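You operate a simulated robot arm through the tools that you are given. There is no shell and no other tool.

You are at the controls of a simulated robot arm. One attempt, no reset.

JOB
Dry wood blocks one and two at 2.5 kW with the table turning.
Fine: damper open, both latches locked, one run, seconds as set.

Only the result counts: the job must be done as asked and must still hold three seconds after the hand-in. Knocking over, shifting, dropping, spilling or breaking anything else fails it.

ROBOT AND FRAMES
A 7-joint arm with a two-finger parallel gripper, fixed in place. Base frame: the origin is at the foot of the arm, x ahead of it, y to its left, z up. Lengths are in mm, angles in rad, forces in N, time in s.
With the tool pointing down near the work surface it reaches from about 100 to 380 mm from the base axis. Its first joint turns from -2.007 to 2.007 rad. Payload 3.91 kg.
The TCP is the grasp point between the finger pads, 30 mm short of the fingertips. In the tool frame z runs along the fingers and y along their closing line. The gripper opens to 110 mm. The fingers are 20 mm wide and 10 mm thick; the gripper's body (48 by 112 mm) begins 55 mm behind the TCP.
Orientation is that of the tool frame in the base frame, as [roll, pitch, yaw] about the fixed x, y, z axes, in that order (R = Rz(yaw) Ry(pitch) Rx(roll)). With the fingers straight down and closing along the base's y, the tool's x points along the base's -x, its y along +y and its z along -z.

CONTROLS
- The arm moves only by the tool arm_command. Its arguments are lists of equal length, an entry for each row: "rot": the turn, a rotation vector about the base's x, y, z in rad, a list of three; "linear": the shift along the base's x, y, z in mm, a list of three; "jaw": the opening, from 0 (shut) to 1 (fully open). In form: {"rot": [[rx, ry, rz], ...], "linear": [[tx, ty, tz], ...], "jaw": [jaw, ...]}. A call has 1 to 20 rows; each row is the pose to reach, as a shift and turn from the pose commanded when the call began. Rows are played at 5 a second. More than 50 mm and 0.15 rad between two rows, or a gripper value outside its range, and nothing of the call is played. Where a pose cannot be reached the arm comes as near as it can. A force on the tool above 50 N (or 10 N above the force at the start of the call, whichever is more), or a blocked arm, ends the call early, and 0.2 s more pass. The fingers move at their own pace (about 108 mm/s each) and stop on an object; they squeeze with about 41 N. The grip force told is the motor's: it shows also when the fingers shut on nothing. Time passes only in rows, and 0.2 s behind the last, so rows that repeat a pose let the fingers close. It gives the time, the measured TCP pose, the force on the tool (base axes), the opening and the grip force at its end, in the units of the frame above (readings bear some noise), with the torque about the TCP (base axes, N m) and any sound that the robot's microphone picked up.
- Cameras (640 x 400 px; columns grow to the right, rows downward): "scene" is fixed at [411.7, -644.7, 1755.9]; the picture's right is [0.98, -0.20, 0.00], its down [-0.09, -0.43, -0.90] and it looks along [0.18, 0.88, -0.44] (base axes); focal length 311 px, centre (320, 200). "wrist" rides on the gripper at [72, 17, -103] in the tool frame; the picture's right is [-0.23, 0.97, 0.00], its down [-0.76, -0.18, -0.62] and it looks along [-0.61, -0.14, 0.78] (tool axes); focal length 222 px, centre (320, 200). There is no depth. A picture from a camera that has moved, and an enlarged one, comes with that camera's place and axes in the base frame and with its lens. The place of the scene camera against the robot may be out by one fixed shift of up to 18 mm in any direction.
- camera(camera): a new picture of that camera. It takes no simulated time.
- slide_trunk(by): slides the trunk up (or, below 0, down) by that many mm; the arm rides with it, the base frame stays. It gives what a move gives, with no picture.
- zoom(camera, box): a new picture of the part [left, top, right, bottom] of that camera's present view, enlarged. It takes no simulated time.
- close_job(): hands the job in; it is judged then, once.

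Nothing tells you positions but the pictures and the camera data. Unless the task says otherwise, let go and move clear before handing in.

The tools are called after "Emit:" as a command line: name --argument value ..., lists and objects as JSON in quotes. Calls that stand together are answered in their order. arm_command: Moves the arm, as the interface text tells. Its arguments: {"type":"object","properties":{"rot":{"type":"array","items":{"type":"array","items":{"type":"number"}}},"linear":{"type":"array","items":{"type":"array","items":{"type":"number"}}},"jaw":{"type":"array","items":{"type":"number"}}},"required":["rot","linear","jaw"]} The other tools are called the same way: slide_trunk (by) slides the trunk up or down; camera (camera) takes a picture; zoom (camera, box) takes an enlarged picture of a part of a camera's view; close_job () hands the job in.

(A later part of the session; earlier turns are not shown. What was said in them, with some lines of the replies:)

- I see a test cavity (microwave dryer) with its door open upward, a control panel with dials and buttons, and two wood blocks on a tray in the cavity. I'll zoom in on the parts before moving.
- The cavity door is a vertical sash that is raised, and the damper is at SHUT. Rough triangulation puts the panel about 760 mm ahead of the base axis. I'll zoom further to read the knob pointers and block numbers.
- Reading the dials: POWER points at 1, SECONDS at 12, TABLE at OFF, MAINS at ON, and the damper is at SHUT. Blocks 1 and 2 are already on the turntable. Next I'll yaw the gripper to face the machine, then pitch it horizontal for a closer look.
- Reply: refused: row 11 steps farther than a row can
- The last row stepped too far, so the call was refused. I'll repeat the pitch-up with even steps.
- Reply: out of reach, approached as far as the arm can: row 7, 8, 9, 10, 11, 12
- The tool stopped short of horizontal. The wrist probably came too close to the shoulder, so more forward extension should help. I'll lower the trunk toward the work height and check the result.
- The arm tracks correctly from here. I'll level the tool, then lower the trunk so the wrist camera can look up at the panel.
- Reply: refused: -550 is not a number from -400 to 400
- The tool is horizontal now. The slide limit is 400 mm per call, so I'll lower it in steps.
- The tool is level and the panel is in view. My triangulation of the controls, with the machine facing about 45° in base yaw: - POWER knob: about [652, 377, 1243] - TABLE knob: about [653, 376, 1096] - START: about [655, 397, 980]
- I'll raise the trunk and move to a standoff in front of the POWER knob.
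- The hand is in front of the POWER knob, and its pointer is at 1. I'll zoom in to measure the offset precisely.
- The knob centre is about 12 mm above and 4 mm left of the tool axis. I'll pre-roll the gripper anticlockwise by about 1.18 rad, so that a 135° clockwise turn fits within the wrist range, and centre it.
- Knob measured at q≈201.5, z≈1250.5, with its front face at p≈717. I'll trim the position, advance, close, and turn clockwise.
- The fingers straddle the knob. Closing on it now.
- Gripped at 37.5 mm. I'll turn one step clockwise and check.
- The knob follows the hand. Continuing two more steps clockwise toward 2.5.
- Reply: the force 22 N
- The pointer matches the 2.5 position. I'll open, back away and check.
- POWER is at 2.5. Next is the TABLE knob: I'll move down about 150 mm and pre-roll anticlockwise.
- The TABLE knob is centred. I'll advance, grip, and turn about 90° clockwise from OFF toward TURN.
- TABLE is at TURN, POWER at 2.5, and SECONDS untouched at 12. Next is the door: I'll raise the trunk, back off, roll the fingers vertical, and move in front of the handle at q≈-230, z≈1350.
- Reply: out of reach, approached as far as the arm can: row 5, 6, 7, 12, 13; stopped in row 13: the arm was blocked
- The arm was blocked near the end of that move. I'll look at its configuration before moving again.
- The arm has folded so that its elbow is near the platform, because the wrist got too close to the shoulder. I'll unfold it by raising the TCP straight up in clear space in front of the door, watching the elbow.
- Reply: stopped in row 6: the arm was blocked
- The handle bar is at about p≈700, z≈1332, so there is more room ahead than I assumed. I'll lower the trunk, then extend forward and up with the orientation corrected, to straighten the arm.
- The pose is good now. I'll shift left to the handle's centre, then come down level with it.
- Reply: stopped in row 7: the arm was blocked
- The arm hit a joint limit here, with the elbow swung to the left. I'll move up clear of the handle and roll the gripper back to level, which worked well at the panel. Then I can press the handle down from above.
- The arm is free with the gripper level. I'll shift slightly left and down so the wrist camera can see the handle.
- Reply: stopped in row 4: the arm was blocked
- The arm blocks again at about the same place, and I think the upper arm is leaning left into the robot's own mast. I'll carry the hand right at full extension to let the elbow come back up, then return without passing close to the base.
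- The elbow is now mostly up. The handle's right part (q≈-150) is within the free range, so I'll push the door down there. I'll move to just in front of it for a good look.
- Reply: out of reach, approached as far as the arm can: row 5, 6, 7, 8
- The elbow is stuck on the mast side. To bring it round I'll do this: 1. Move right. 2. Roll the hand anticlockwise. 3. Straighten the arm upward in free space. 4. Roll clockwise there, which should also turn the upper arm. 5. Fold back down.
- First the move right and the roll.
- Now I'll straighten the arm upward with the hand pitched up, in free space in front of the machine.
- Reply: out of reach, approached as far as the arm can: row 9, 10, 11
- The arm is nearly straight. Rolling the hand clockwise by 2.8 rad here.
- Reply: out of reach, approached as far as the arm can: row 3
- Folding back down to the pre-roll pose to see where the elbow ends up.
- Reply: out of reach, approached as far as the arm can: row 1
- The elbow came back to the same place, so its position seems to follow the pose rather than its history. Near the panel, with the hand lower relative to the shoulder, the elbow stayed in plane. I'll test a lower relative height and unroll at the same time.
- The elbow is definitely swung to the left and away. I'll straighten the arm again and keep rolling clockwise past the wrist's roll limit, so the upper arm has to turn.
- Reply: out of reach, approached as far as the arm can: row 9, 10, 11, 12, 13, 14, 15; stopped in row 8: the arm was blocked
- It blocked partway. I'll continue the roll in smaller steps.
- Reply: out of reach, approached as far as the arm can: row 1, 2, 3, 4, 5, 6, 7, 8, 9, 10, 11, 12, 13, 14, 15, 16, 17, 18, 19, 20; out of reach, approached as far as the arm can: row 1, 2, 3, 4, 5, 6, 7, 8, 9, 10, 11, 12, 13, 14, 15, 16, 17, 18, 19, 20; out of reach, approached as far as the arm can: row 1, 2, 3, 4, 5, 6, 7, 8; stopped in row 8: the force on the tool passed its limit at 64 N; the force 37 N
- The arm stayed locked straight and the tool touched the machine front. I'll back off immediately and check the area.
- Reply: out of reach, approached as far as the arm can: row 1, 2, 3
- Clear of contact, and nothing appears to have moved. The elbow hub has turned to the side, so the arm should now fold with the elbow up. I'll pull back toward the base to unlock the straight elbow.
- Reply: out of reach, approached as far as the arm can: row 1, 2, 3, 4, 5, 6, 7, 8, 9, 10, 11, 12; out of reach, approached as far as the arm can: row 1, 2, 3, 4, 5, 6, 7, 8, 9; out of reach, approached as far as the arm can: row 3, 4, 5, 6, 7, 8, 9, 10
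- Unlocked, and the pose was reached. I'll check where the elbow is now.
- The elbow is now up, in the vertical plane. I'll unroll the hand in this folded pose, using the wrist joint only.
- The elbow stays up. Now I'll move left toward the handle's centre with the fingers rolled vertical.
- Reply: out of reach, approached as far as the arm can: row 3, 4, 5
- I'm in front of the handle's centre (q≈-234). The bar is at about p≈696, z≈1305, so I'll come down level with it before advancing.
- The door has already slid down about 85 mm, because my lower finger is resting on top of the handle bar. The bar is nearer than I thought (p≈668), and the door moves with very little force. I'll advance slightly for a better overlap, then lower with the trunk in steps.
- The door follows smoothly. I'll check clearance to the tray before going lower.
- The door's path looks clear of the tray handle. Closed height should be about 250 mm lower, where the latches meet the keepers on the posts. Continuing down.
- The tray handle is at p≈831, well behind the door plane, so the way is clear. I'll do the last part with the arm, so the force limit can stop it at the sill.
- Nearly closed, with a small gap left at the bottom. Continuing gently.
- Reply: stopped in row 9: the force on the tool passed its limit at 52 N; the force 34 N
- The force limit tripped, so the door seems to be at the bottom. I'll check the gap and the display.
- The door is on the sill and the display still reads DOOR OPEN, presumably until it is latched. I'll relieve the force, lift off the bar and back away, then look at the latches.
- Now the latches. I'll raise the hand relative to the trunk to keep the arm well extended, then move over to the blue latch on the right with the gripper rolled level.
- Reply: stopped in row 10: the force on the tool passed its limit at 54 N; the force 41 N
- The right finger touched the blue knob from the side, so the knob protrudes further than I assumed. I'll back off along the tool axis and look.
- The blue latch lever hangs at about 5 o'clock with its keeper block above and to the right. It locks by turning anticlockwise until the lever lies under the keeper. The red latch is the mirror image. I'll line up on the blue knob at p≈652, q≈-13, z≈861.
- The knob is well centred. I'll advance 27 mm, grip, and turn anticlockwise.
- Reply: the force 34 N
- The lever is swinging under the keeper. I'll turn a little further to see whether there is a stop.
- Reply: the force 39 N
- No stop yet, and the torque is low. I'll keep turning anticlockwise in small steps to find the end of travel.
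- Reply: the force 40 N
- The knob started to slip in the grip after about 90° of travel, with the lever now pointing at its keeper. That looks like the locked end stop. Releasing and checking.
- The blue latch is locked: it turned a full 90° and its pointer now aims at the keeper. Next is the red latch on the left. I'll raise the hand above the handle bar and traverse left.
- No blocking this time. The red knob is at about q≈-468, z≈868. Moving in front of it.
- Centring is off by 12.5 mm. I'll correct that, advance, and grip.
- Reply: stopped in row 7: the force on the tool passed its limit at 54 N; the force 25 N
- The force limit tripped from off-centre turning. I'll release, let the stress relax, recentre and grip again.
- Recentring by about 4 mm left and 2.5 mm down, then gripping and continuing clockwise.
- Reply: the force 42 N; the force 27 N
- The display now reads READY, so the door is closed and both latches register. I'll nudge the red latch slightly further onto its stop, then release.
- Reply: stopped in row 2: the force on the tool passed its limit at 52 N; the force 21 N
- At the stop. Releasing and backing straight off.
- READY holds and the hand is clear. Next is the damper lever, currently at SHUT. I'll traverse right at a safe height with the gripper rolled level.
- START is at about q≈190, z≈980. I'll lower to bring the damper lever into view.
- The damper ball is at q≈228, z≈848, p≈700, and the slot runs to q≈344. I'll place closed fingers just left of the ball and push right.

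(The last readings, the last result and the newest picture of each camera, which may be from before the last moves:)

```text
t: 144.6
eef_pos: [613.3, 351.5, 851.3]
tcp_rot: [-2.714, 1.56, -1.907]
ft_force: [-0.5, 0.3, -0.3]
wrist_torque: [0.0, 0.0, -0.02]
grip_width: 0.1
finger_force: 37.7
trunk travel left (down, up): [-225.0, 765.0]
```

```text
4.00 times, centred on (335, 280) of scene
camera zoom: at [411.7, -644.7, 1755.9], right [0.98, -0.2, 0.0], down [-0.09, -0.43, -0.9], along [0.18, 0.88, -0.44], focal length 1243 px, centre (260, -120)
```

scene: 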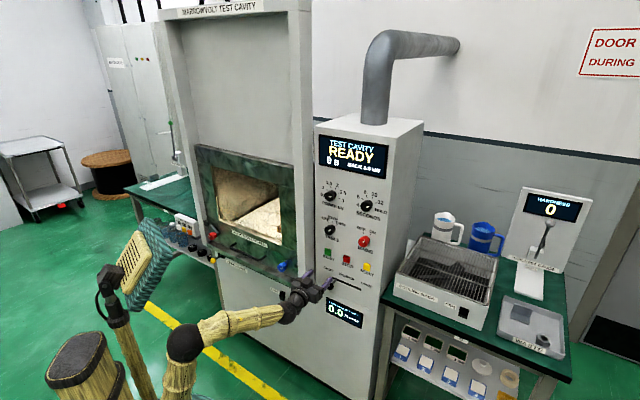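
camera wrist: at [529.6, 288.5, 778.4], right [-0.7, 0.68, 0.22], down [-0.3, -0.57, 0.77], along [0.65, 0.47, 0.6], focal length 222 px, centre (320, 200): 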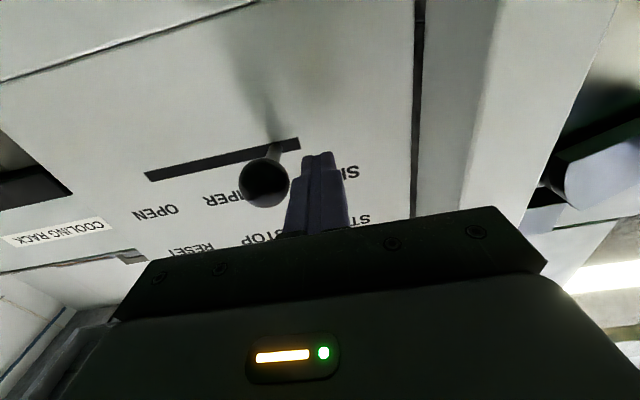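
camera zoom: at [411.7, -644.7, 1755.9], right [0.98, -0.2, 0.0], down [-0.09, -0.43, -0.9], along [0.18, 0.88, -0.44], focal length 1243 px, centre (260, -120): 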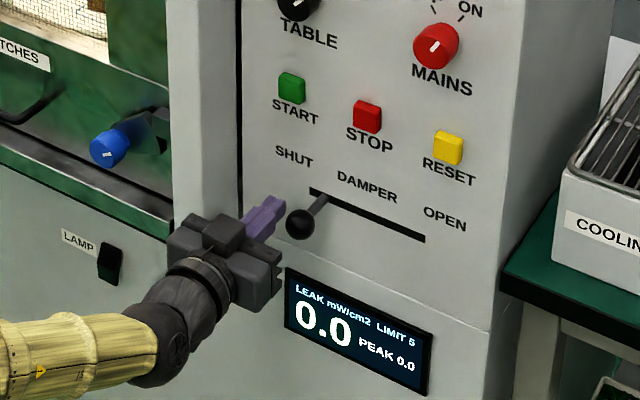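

The fingertips sit left of the ball at the right height. Pushing right.

Emit:
arm_command --rot '[[0, 0, 0], [0, 0, 0], [0, 0, 0], [0, 0, 0], [0, 0, 0], [0, 0, 0], [0, 0, 0], [0, 0, 0], [0, 0, 0], [0, 0, 0], [0, 0, 0], [0, 0, 0], [0, 0, 0], [0, 0, 0], [0, 0, 0], [0, 0, 0]]' --linear '[[6, -6, 0], [12, -12, 0], [18, -18, 0], [24, -24, 0], [30, -29, 0], [36, -35, 0], [42, -41, 0], [48, -47, 0], [54, -53, 0], [60, -59, 0], [66, -65, 0], [72, -71, 0], [78, -76, 0], [84, -82, 0], [90, -88, 0], [96, -94, 0]]' --jaw '[0, 0, 0, 0, 0, 0, 0, 0, 0, 0, 0, 0, 0, 0, 0, 0]'

Emit:
camera --camera "wrist"

Emit:
zoom --camera "scene" --box '[270, 230, 400, 330]'

```text
t: 147.8
eef_pos: [694.8, 278.4, 852.2]
tcp_rot: [-2.626, 1.559, -1.799]
ft_force: [-41.5, -3.4, -5.8]
wrist_torque: [0.07, 0.23, -0.41]
grip_width: 0.0
finger_force: 37.7
trunk travel left (down, up): [-225.0, 765.0]
stopped in row 16: the force on the tool passed its limit at 57 N (the readings are from after the stop); the commanded pose is now the measured one
```

```text
taken
camera wrist: at [611.7, 211.7, 779.7], right [-0.72, 0.66, 0.22], down [-0.29, -0.57, 0.77], along [0.64, 0.49, 0.6], focal length 222 px, centre (320, 200)
```

wrist: 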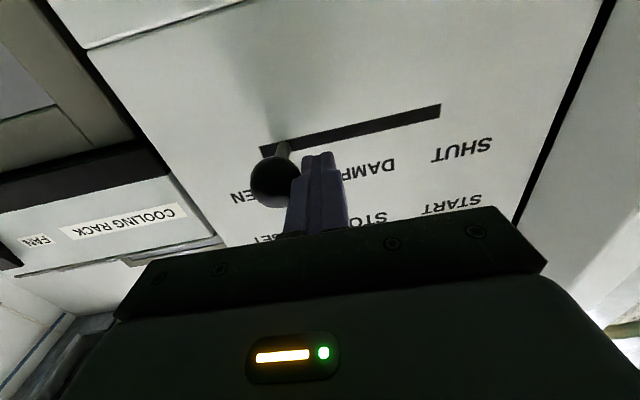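

```text
4.00 times, centred on (335, 280) of scene
camera zoom: at [411.7, -644.7, 1755.9], right [0.98, -0.2, 0.0], down [-0.09, -0.43, -0.9], along [0.18, 0.88, -0.44], focal length 1243 px, centre (260, -120)
```

zoom: 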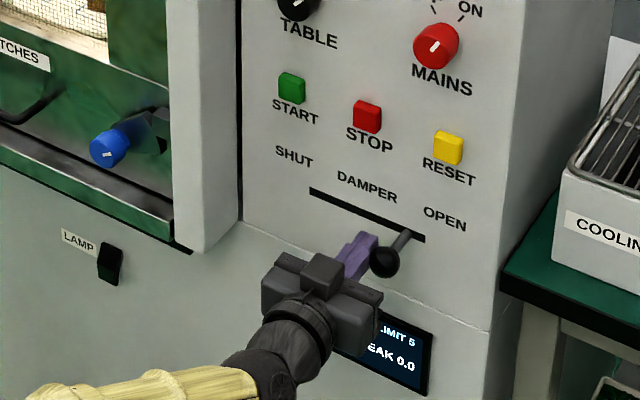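

The damper is at its OPEN end stop. Backing away and moving in front of START.

Emit:
arm_command --rot '[[0, 0, 0], [0, 0, 0], [0, 0, 0], [0, 0, -0.005], [0, 0, -0.008], [0, 0, -0.008], [0, 0, -0.008], [0, 0, -0.008]]' --linear '[[-7, 7, 0], [-30, -17, 0], [-54, -40, 0], [-66, -20, 30], [-78, 5, 60], [-90, 28, 90], [-104, 53, 122], [-104, 53, 128]]' --jaw '[0, 0, 0, 0, 0, 0, 0, 0]'

Emit:
camera --camera "wrist"

Emit:
zoom --camera "scene" --box '[300, 130, 400, 330]'

```text
t: 149.6
eef_pos: [596.3, 325.8, 978.1]
tcp_rot: [-2.962, 1.557, -2.149]
ft_force: [0.6, -0.1, 0.0]
wrist_torque: [0.03, -0.03, 0.0]
grip_width: 0.0
finger_force: 38.0
trunk travel left (down, up): [-225.0, 765.0]
```

```text
taken
camera wrist: at [512.4, 260.6, 905.5], right [-0.7, 0.67, 0.22], down [-0.3, -0.57, 0.77], along [0.65, 0.48, 0.6], focal length 222 px, centre (320, 200)
```

wrist: 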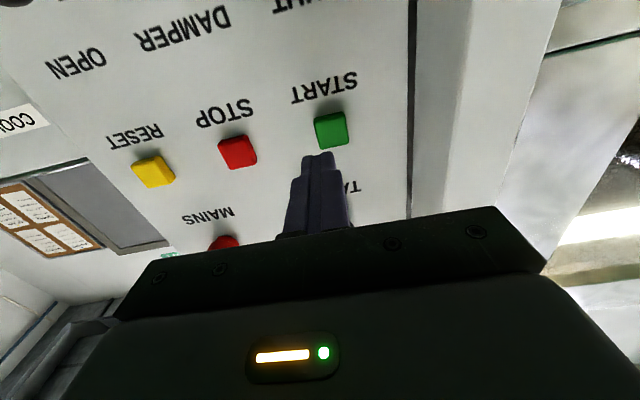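

```text
2.00 times, centred on (350, 230) of scene
camera zoom: at [411.7, -644.7, 1755.9], right [0.98, -0.2, 0.0], down [-0.09, -0.43, -0.9], along [0.18, 0.88, -0.44], focal length 621 px, centre (260, 140)
```

zoom: 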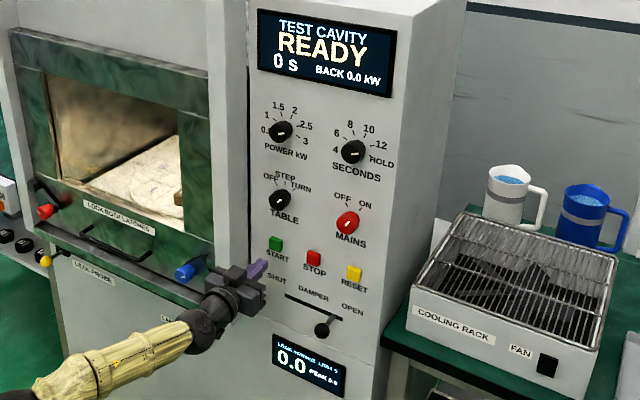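

START is centred at q≈188, z≈980. Before pressing I'll verify all the settings once more, since only one run is allowed.

Emit:
zoom --camera "scene" --box '[315, 170, 390, 250]'

Emit:
zoom --camera "scene" --box '[310, 240, 390, 310]'

Emit:
zoom --camera "scene" --box '[200, 200, 310, 290]'

```text
5.00 times, centred on (352, 210) of scene
camera zoom: at [411.7, -644.7, 1755.9], right [0.98, -0.2, 0.0], down [-0.09, -0.43, -0.9], along [0.18, 0.88, -0.44], focal length 1554 px, centre (158, 150)
```

zoom: 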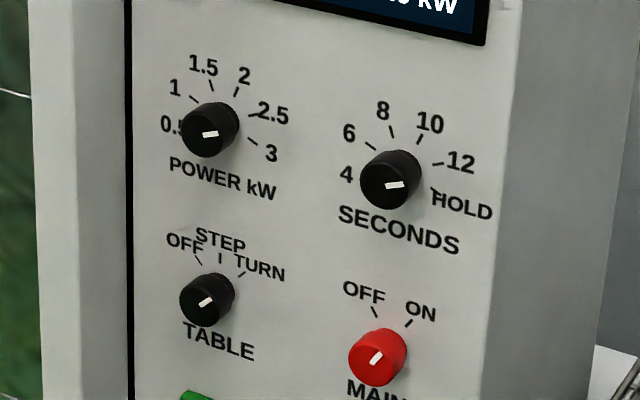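

```text
5.71 times, centred on (350, 275) of scene
camera zoom: at [411.7, -644.7, 1755.9], right [0.98, -0.2, 0.0], down [-0.09, -0.43, -0.9], along [0.18, 0.88, -0.44], focal length 1776 px, centre (149, -229)
```

zoom: 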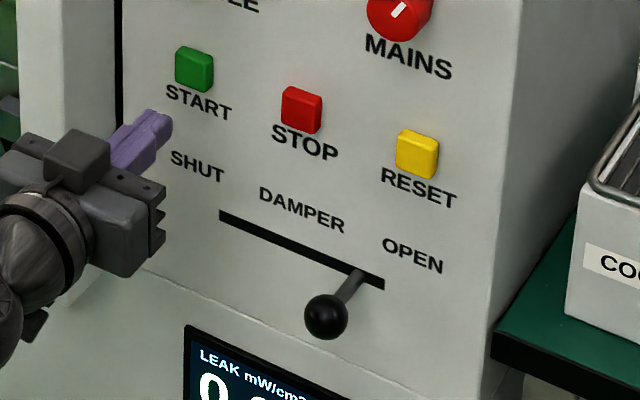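

```text
4.44 times, centred on (255, 245) of scene
camera zoom: at [411.7, -644.7, 1755.9], right [0.98, -0.2, 0.0], down [-0.09, -0.43, -0.9], along [0.18, 0.88, -0.44], focal length 1381 px, centre (609, 0)
```

zoom: 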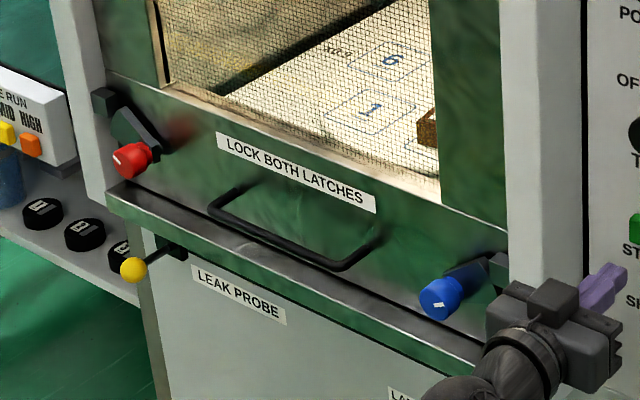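

All settings check out: 2.5 kW, 12 s, TURN, MAINS ON, damper OPEN, both latches locked, READY. Pressing START once and withdrawing.

Emit:
arm_command --rot '[[0, 0, 0], [0, 0, 0], [0, 0, 0], [0, 0, 0], [0, 0, 0], [0, 0, 0], [0, 0, 0], [0, 0, 0], [0, 0, 0], [0, 0, 0]]' --linear '[[-7, 7, 2], [7, 21, 2], [21, 35, 2], [26, 40, 2], [28, 43, 2], [31, 45, 2], [33, 47, 2], [35, 50, 2], [37, 52, 2], [7, 21, 2]]' --jaw '[0, 0, 0, 0, 0, 0, 0, 0, 0, 0]'

Emit:
zoom --camera "scene" --box '[310, 125, 400, 185]'

Emit:
camera --camera "wrist"

```text
t: 151.8
eef_pos: [602.8, 349.6, 977.1]
tcp_rot: [-2.872, 1.556, -2.058]
ft_force: [0.6, 0.5, 0.1]
wrist_torque: [0.0, 0.0, 0.03]
grip_width: 0.1
finger_force: 37.5
trunk travel left (down, up): [-225.0, 765.0]
heard: click
```

```text
6.67 times, centred on (355, 155) of scene
camera zoom: at [411.7, -644.7, 1755.9], right [0.98, -0.2, 0.0], down [-0.09, -0.43, -0.9], along [0.18, 0.88, -0.44], focal length 2072 px, centre (87, 500)
```

zoom: 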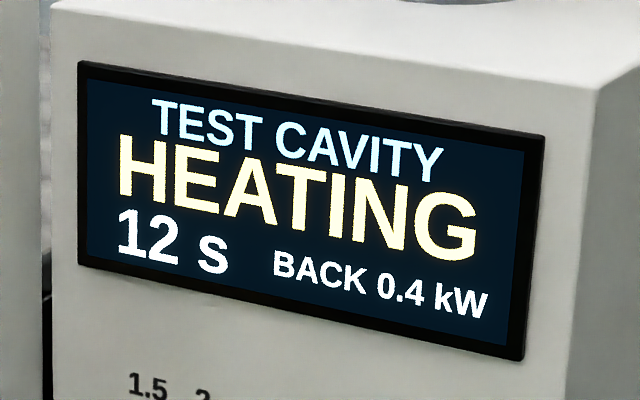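

```text
taken
camera wrist: at [519.6, 284.7, 905.1], right [-0.71, 0.67, 0.22], down [-0.29, -0.57, 0.77], along [0.64, 0.48, 0.6], focal length 222 px, centre (320, 200)
```

wrist: 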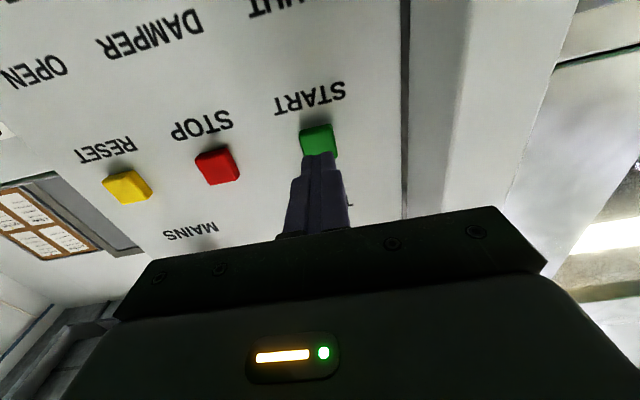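

HEATING has started at 12 s. I'll back clear and wait while watching the displays.

Emit:
arm_command --rot '[[0, 0, 0], [0, 0, 0], [0, 0, 0], [0, 0, 0], [0, 0, 0], [0, 0, 0], [0, 0, 0], [0, 0, 0], [0, 0, 0], [0, 0, 0], [0, 0, 0], [0, 0, 0], [0, 0, 0], [0, 0, 0], [0, 0, 0], [0, 0, 0], [0, 0, 0], [0, 0, 0], [0, 0, 0], [0, 0, 0]]' --linear '[[-8, -8, 0], [-16, -16, 0], [-20, -20, 0], [-20, -20, 0], [-20, -20, 0], [-20, -20, 0], [-20, -20, 0], [-20, -20, 0], [-20, -20, 0], [-20, -20, 0], [-20, -20, 0], [-20, -20, 0], [-20, -20, 0], [-20, -20, 0], [-20, -20, 0], [-20, -20, 0], [-20, -20, 0], [-20, -20, 0], [-20, -20, 0], [-20, -20, 0]]' --jaw '[0, 0, 0, 0, 0, 0, 0, 0, 0, 0, 0, 0, 0, 0, 0, 0, 0, 0, 0, 0]'

Emit:
zoom --camera "scene" --box '[310, 125, 400, 185]'

Emit:
zoom --camera "scene" --box '[310, 240, 390, 340]'

Emit:
zoom --camera "scene" --box '[190, 140, 310, 290]'

```text
t: 156.0
eef_pos: [584.5, 329.1, 978.7]
tcp_rot: [-2.881, 1.559, -2.069]
ft_force: [0.2, 0.1, 0.5]
wrist_torque: [-0.03, -0.01, -0.02]
grip_width: 0.0
finger_force: 37.7
trunk travel left (down, up): [-225.0, 765.0]
```

```text
6.67 times, centred on (355, 155) of scene
camera zoom: at [411.7, -644.7, 1755.9], right [0.98, -0.2, 0.0], down [-0.09, -0.43, -0.9], along [0.18, 0.88, -0.44], focal length 2072 px, centre (87, 500)
```

zoom: 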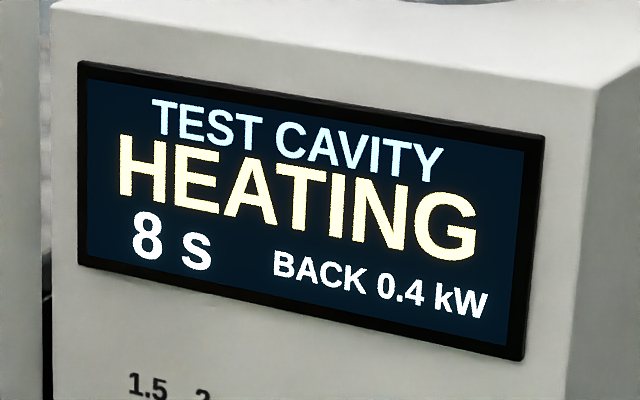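

```text
4.00 times, centred on (350, 290) of scene
camera zoom: at [411.7, -644.7, 1755.9], right [0.98, -0.2, 0.0], down [-0.09, -0.43, -0.9], along [0.18, 0.88, -0.44], focal length 1243 px, centre (200, -160)
```

zoom: 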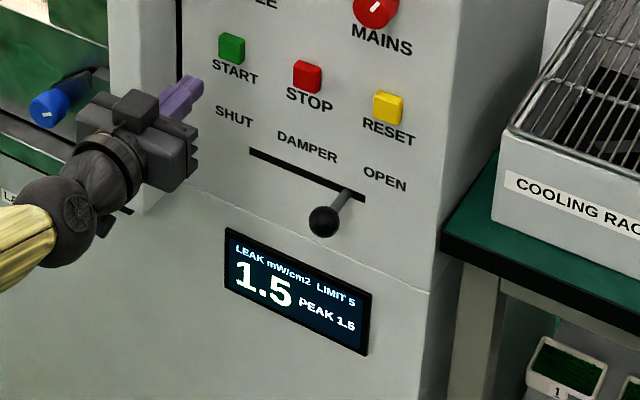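

```text
2.67 times, centred on (250, 215) of scene
camera zoom: at [411.7, -644.7, 1755.9], right [0.98, -0.2, 0.0], down [-0.09, -0.43, -0.9], along [0.18, 0.88, -0.44], focal length 829 px, centre (507, 160)
```

zoom: 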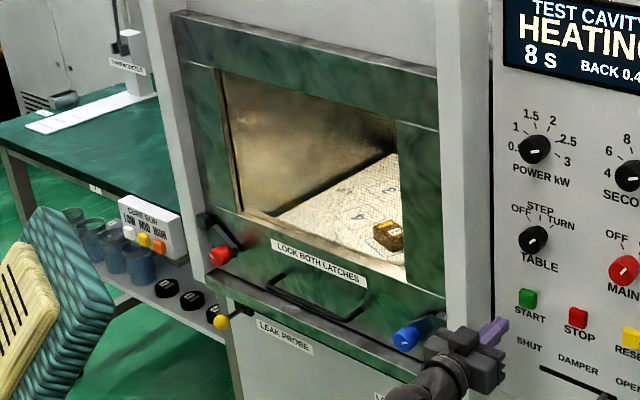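

The cavity is heating with 8 s left and the leak reading is well under its limit. The turntable is moving the blocks. I'll wait out the run.

Emit:
arm_command --rot '[[0, 0, 0], [0, 0, 0], [0, 0, 0], [0, 0, 0], [0, 0, 0], [0, 0, 0], [0, 0, 0], [0, 0, 0], [0, 0, 0], [0, 0, 0], [0, 0, 0], [0, 0, 0], [0, 0, 0], [0, 0, 0], [0, 0, 0], [0, 0, 0], [0, 0, 0], [0, 0, 0], [0, 0, 0], [0, 0, 0]]' --linear '[[0, 0, 0], [0, 0, 0], [0, 0, 0], [0, 0, 0], [0, 0, 0], [0, 0, 0], [0, 0, 0], [0, 0, 0], [0, 0, 0], [0, 0, 0], [0, 0, 0], [0, 0, 0], [0, 0, 0], [0, 0, 0], [0, 0, 0], [0, 0, 0], [0, 0, 0], [0, 0, 0], [0, 0, 0], [0, 0, 0]]' --jaw '[0, 0, 0, 0, 0, 0, 0, 0, 0, 0, 0, 0, 0, 0, 0, 0, 0, 0, 0, 0]'

Emit:
arm_command --rot '[[0, 0, 0], [0, 0, 0], [0, 0, 0], [0, 0, 0], [0, 0, 0], [0, 0, 0], [0, 0, 0], [0, 0, 0], [0, 0, 0], [0, 0, 0], [0, 0, 0], [0, 0, 0], [0, 0, 0], [0, 0, 0], [0, 0, 0], [0, 0, 0], [0, 0, 0], [0, 0, 0], [0, 0, 0], [0, 0, 0]]' --linear '[[0, 0, 0], [0, 0, 0], [0, 0, 0], [0, 0, 0], [0, 0, 0], [0, 0, 0], [0, 0, 0], [0, 0, 0], [0, 0, 0], [0, 0, 0], [0, 0, 0], [0, 0, 0], [0, 0, 0], [0, 0, 0], [0, 0, 0], [0, 0, 0], [0, 0, 0], [0, 0, 0], [0, 0, 0], [0, 0, 0]]' --jaw '[0, 0, 0, 0, 0, 0, 0, 0, 0, 0, 0, 0, 0, 0, 0, 0, 0, 0, 0, 0]'

Emit:
zoom --camera "scene" --box '[310, 125, 400, 185]'

Emit:
zoom --camera "scene" --box '[190, 140, 310, 290]'

```text
t: 160.2
eef_pos: [584.4, 327.8, 979.6]
tcp_rot: [-2.879, 1.559, -2.066]
ft_force: [0.5, 0.5, 0.2]
wrist_torque: [0.0, 0.0, -0.01]
grip_width: 0.0
finger_force: 37.3
trunk travel left (down, up): [-225.0, 765.0]
```

```text
t: 164.4
eef_pos: [584.0, 328.5, 978.4]
tcp_rot: [-2.875, 1.559, -2.065]
ft_force: [-1.0, -0.2, 0.6]
wrist_torque: [0.04, 0.0, -0.02]
grip_width: 0.1
finger_force: 37.8
trunk travel left (down, up): [-225.0, 765.0]
```

```text
6.67 times, centred on (355, 155) of scene
camera zoom: at [411.7, -644.7, 1755.9], right [0.98, -0.2, 0.0], down [-0.09, -0.43, -0.9], along [0.18, 0.88, -0.44], focal length 2072 px, centre (87, 500)
```

zoom: 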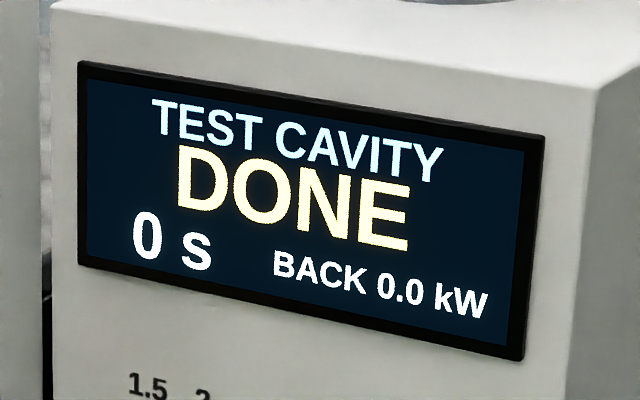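

```text
2.67 times, centred on (250, 215) of scene
camera zoom: at [411.7, -644.7, 1755.9], right [0.98, -0.2, 0.0], down [-0.09, -0.43, -0.9], along [0.18, 0.88, -0.44], focal length 829 px, centre (507, 160)
```

zoom: 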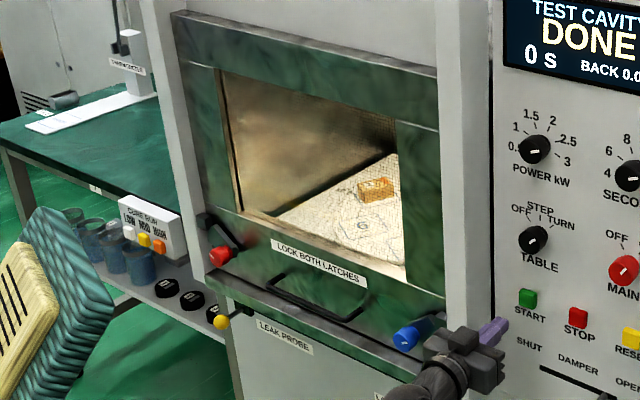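

The display shows DONE after a single 12 s run, and the visible block looks dried (lighter). I'll move the arm further clear, check once more, and hand in.

Emit:
arm_command --rot '[[0, 0, 0], [0, 0, 0], [0, 0, 0]]' --linear '[[-6, -6, 20], [-10, -10, 40], [-10, -10, 40]]' --jaw '[0, 0, 0]'

Emit:
camera --camera "scene"

```text
t: 165.2
eef_pos: [571.6, 318.9, 1020.2]
tcp_rot: [-2.893, 1.56, -2.081]
ft_force: [0.2, -0.5, 0.2]
wrist_torque: [0.0, 0.01, 0.01]
grip_width: 0.2
finger_force: 37.9
trunk travel left (down, up): [-225.0, 765.0]
```

```text
taken
```

scene: 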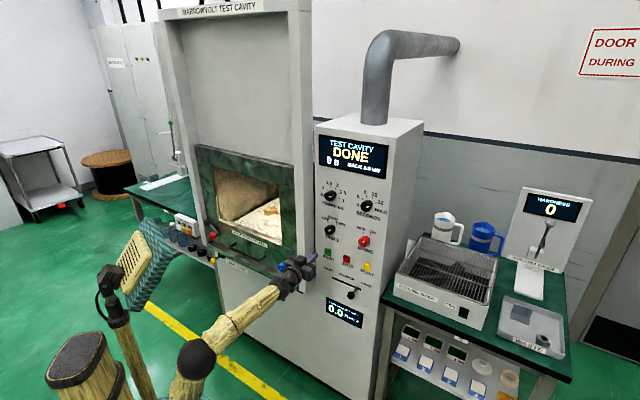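

Everything is in place: DONE on the display, the door latched, the damper open, the arm clear, and nothing disturbed. Handing in.

Emit:
close_job

```text
The job is handed in.
```

The blocks were dried in one 12-second run at 2.5 kW with the table turning. The display showed DONE, and I've handed the job in.

- **Settings:** I set power to 2.5 kW and the table to TURN, and left the seconds dial at 12 as I found it. Mains was already on.
- **Door and damper:** the door is closed, both latches are turned to their stops, and the damper is pushed to its OPEN end. The display read READY before I pressed START once.
- **During the run:** leakage peaked at about 1.6 mW/cm² when I checked four seconds in, against a limit of 5.
- **Blocks:** the one block I could see through the window afterwards looked lighter. I couldn't see the other one clearly.

**Contacts:** while I was repositioning the arm, the tool touched the front of the machine once at about 64 N. Later a finger bumped the blue latch knob at about 54 N. Nothing looked moved or damaged in the pictures afterwards.
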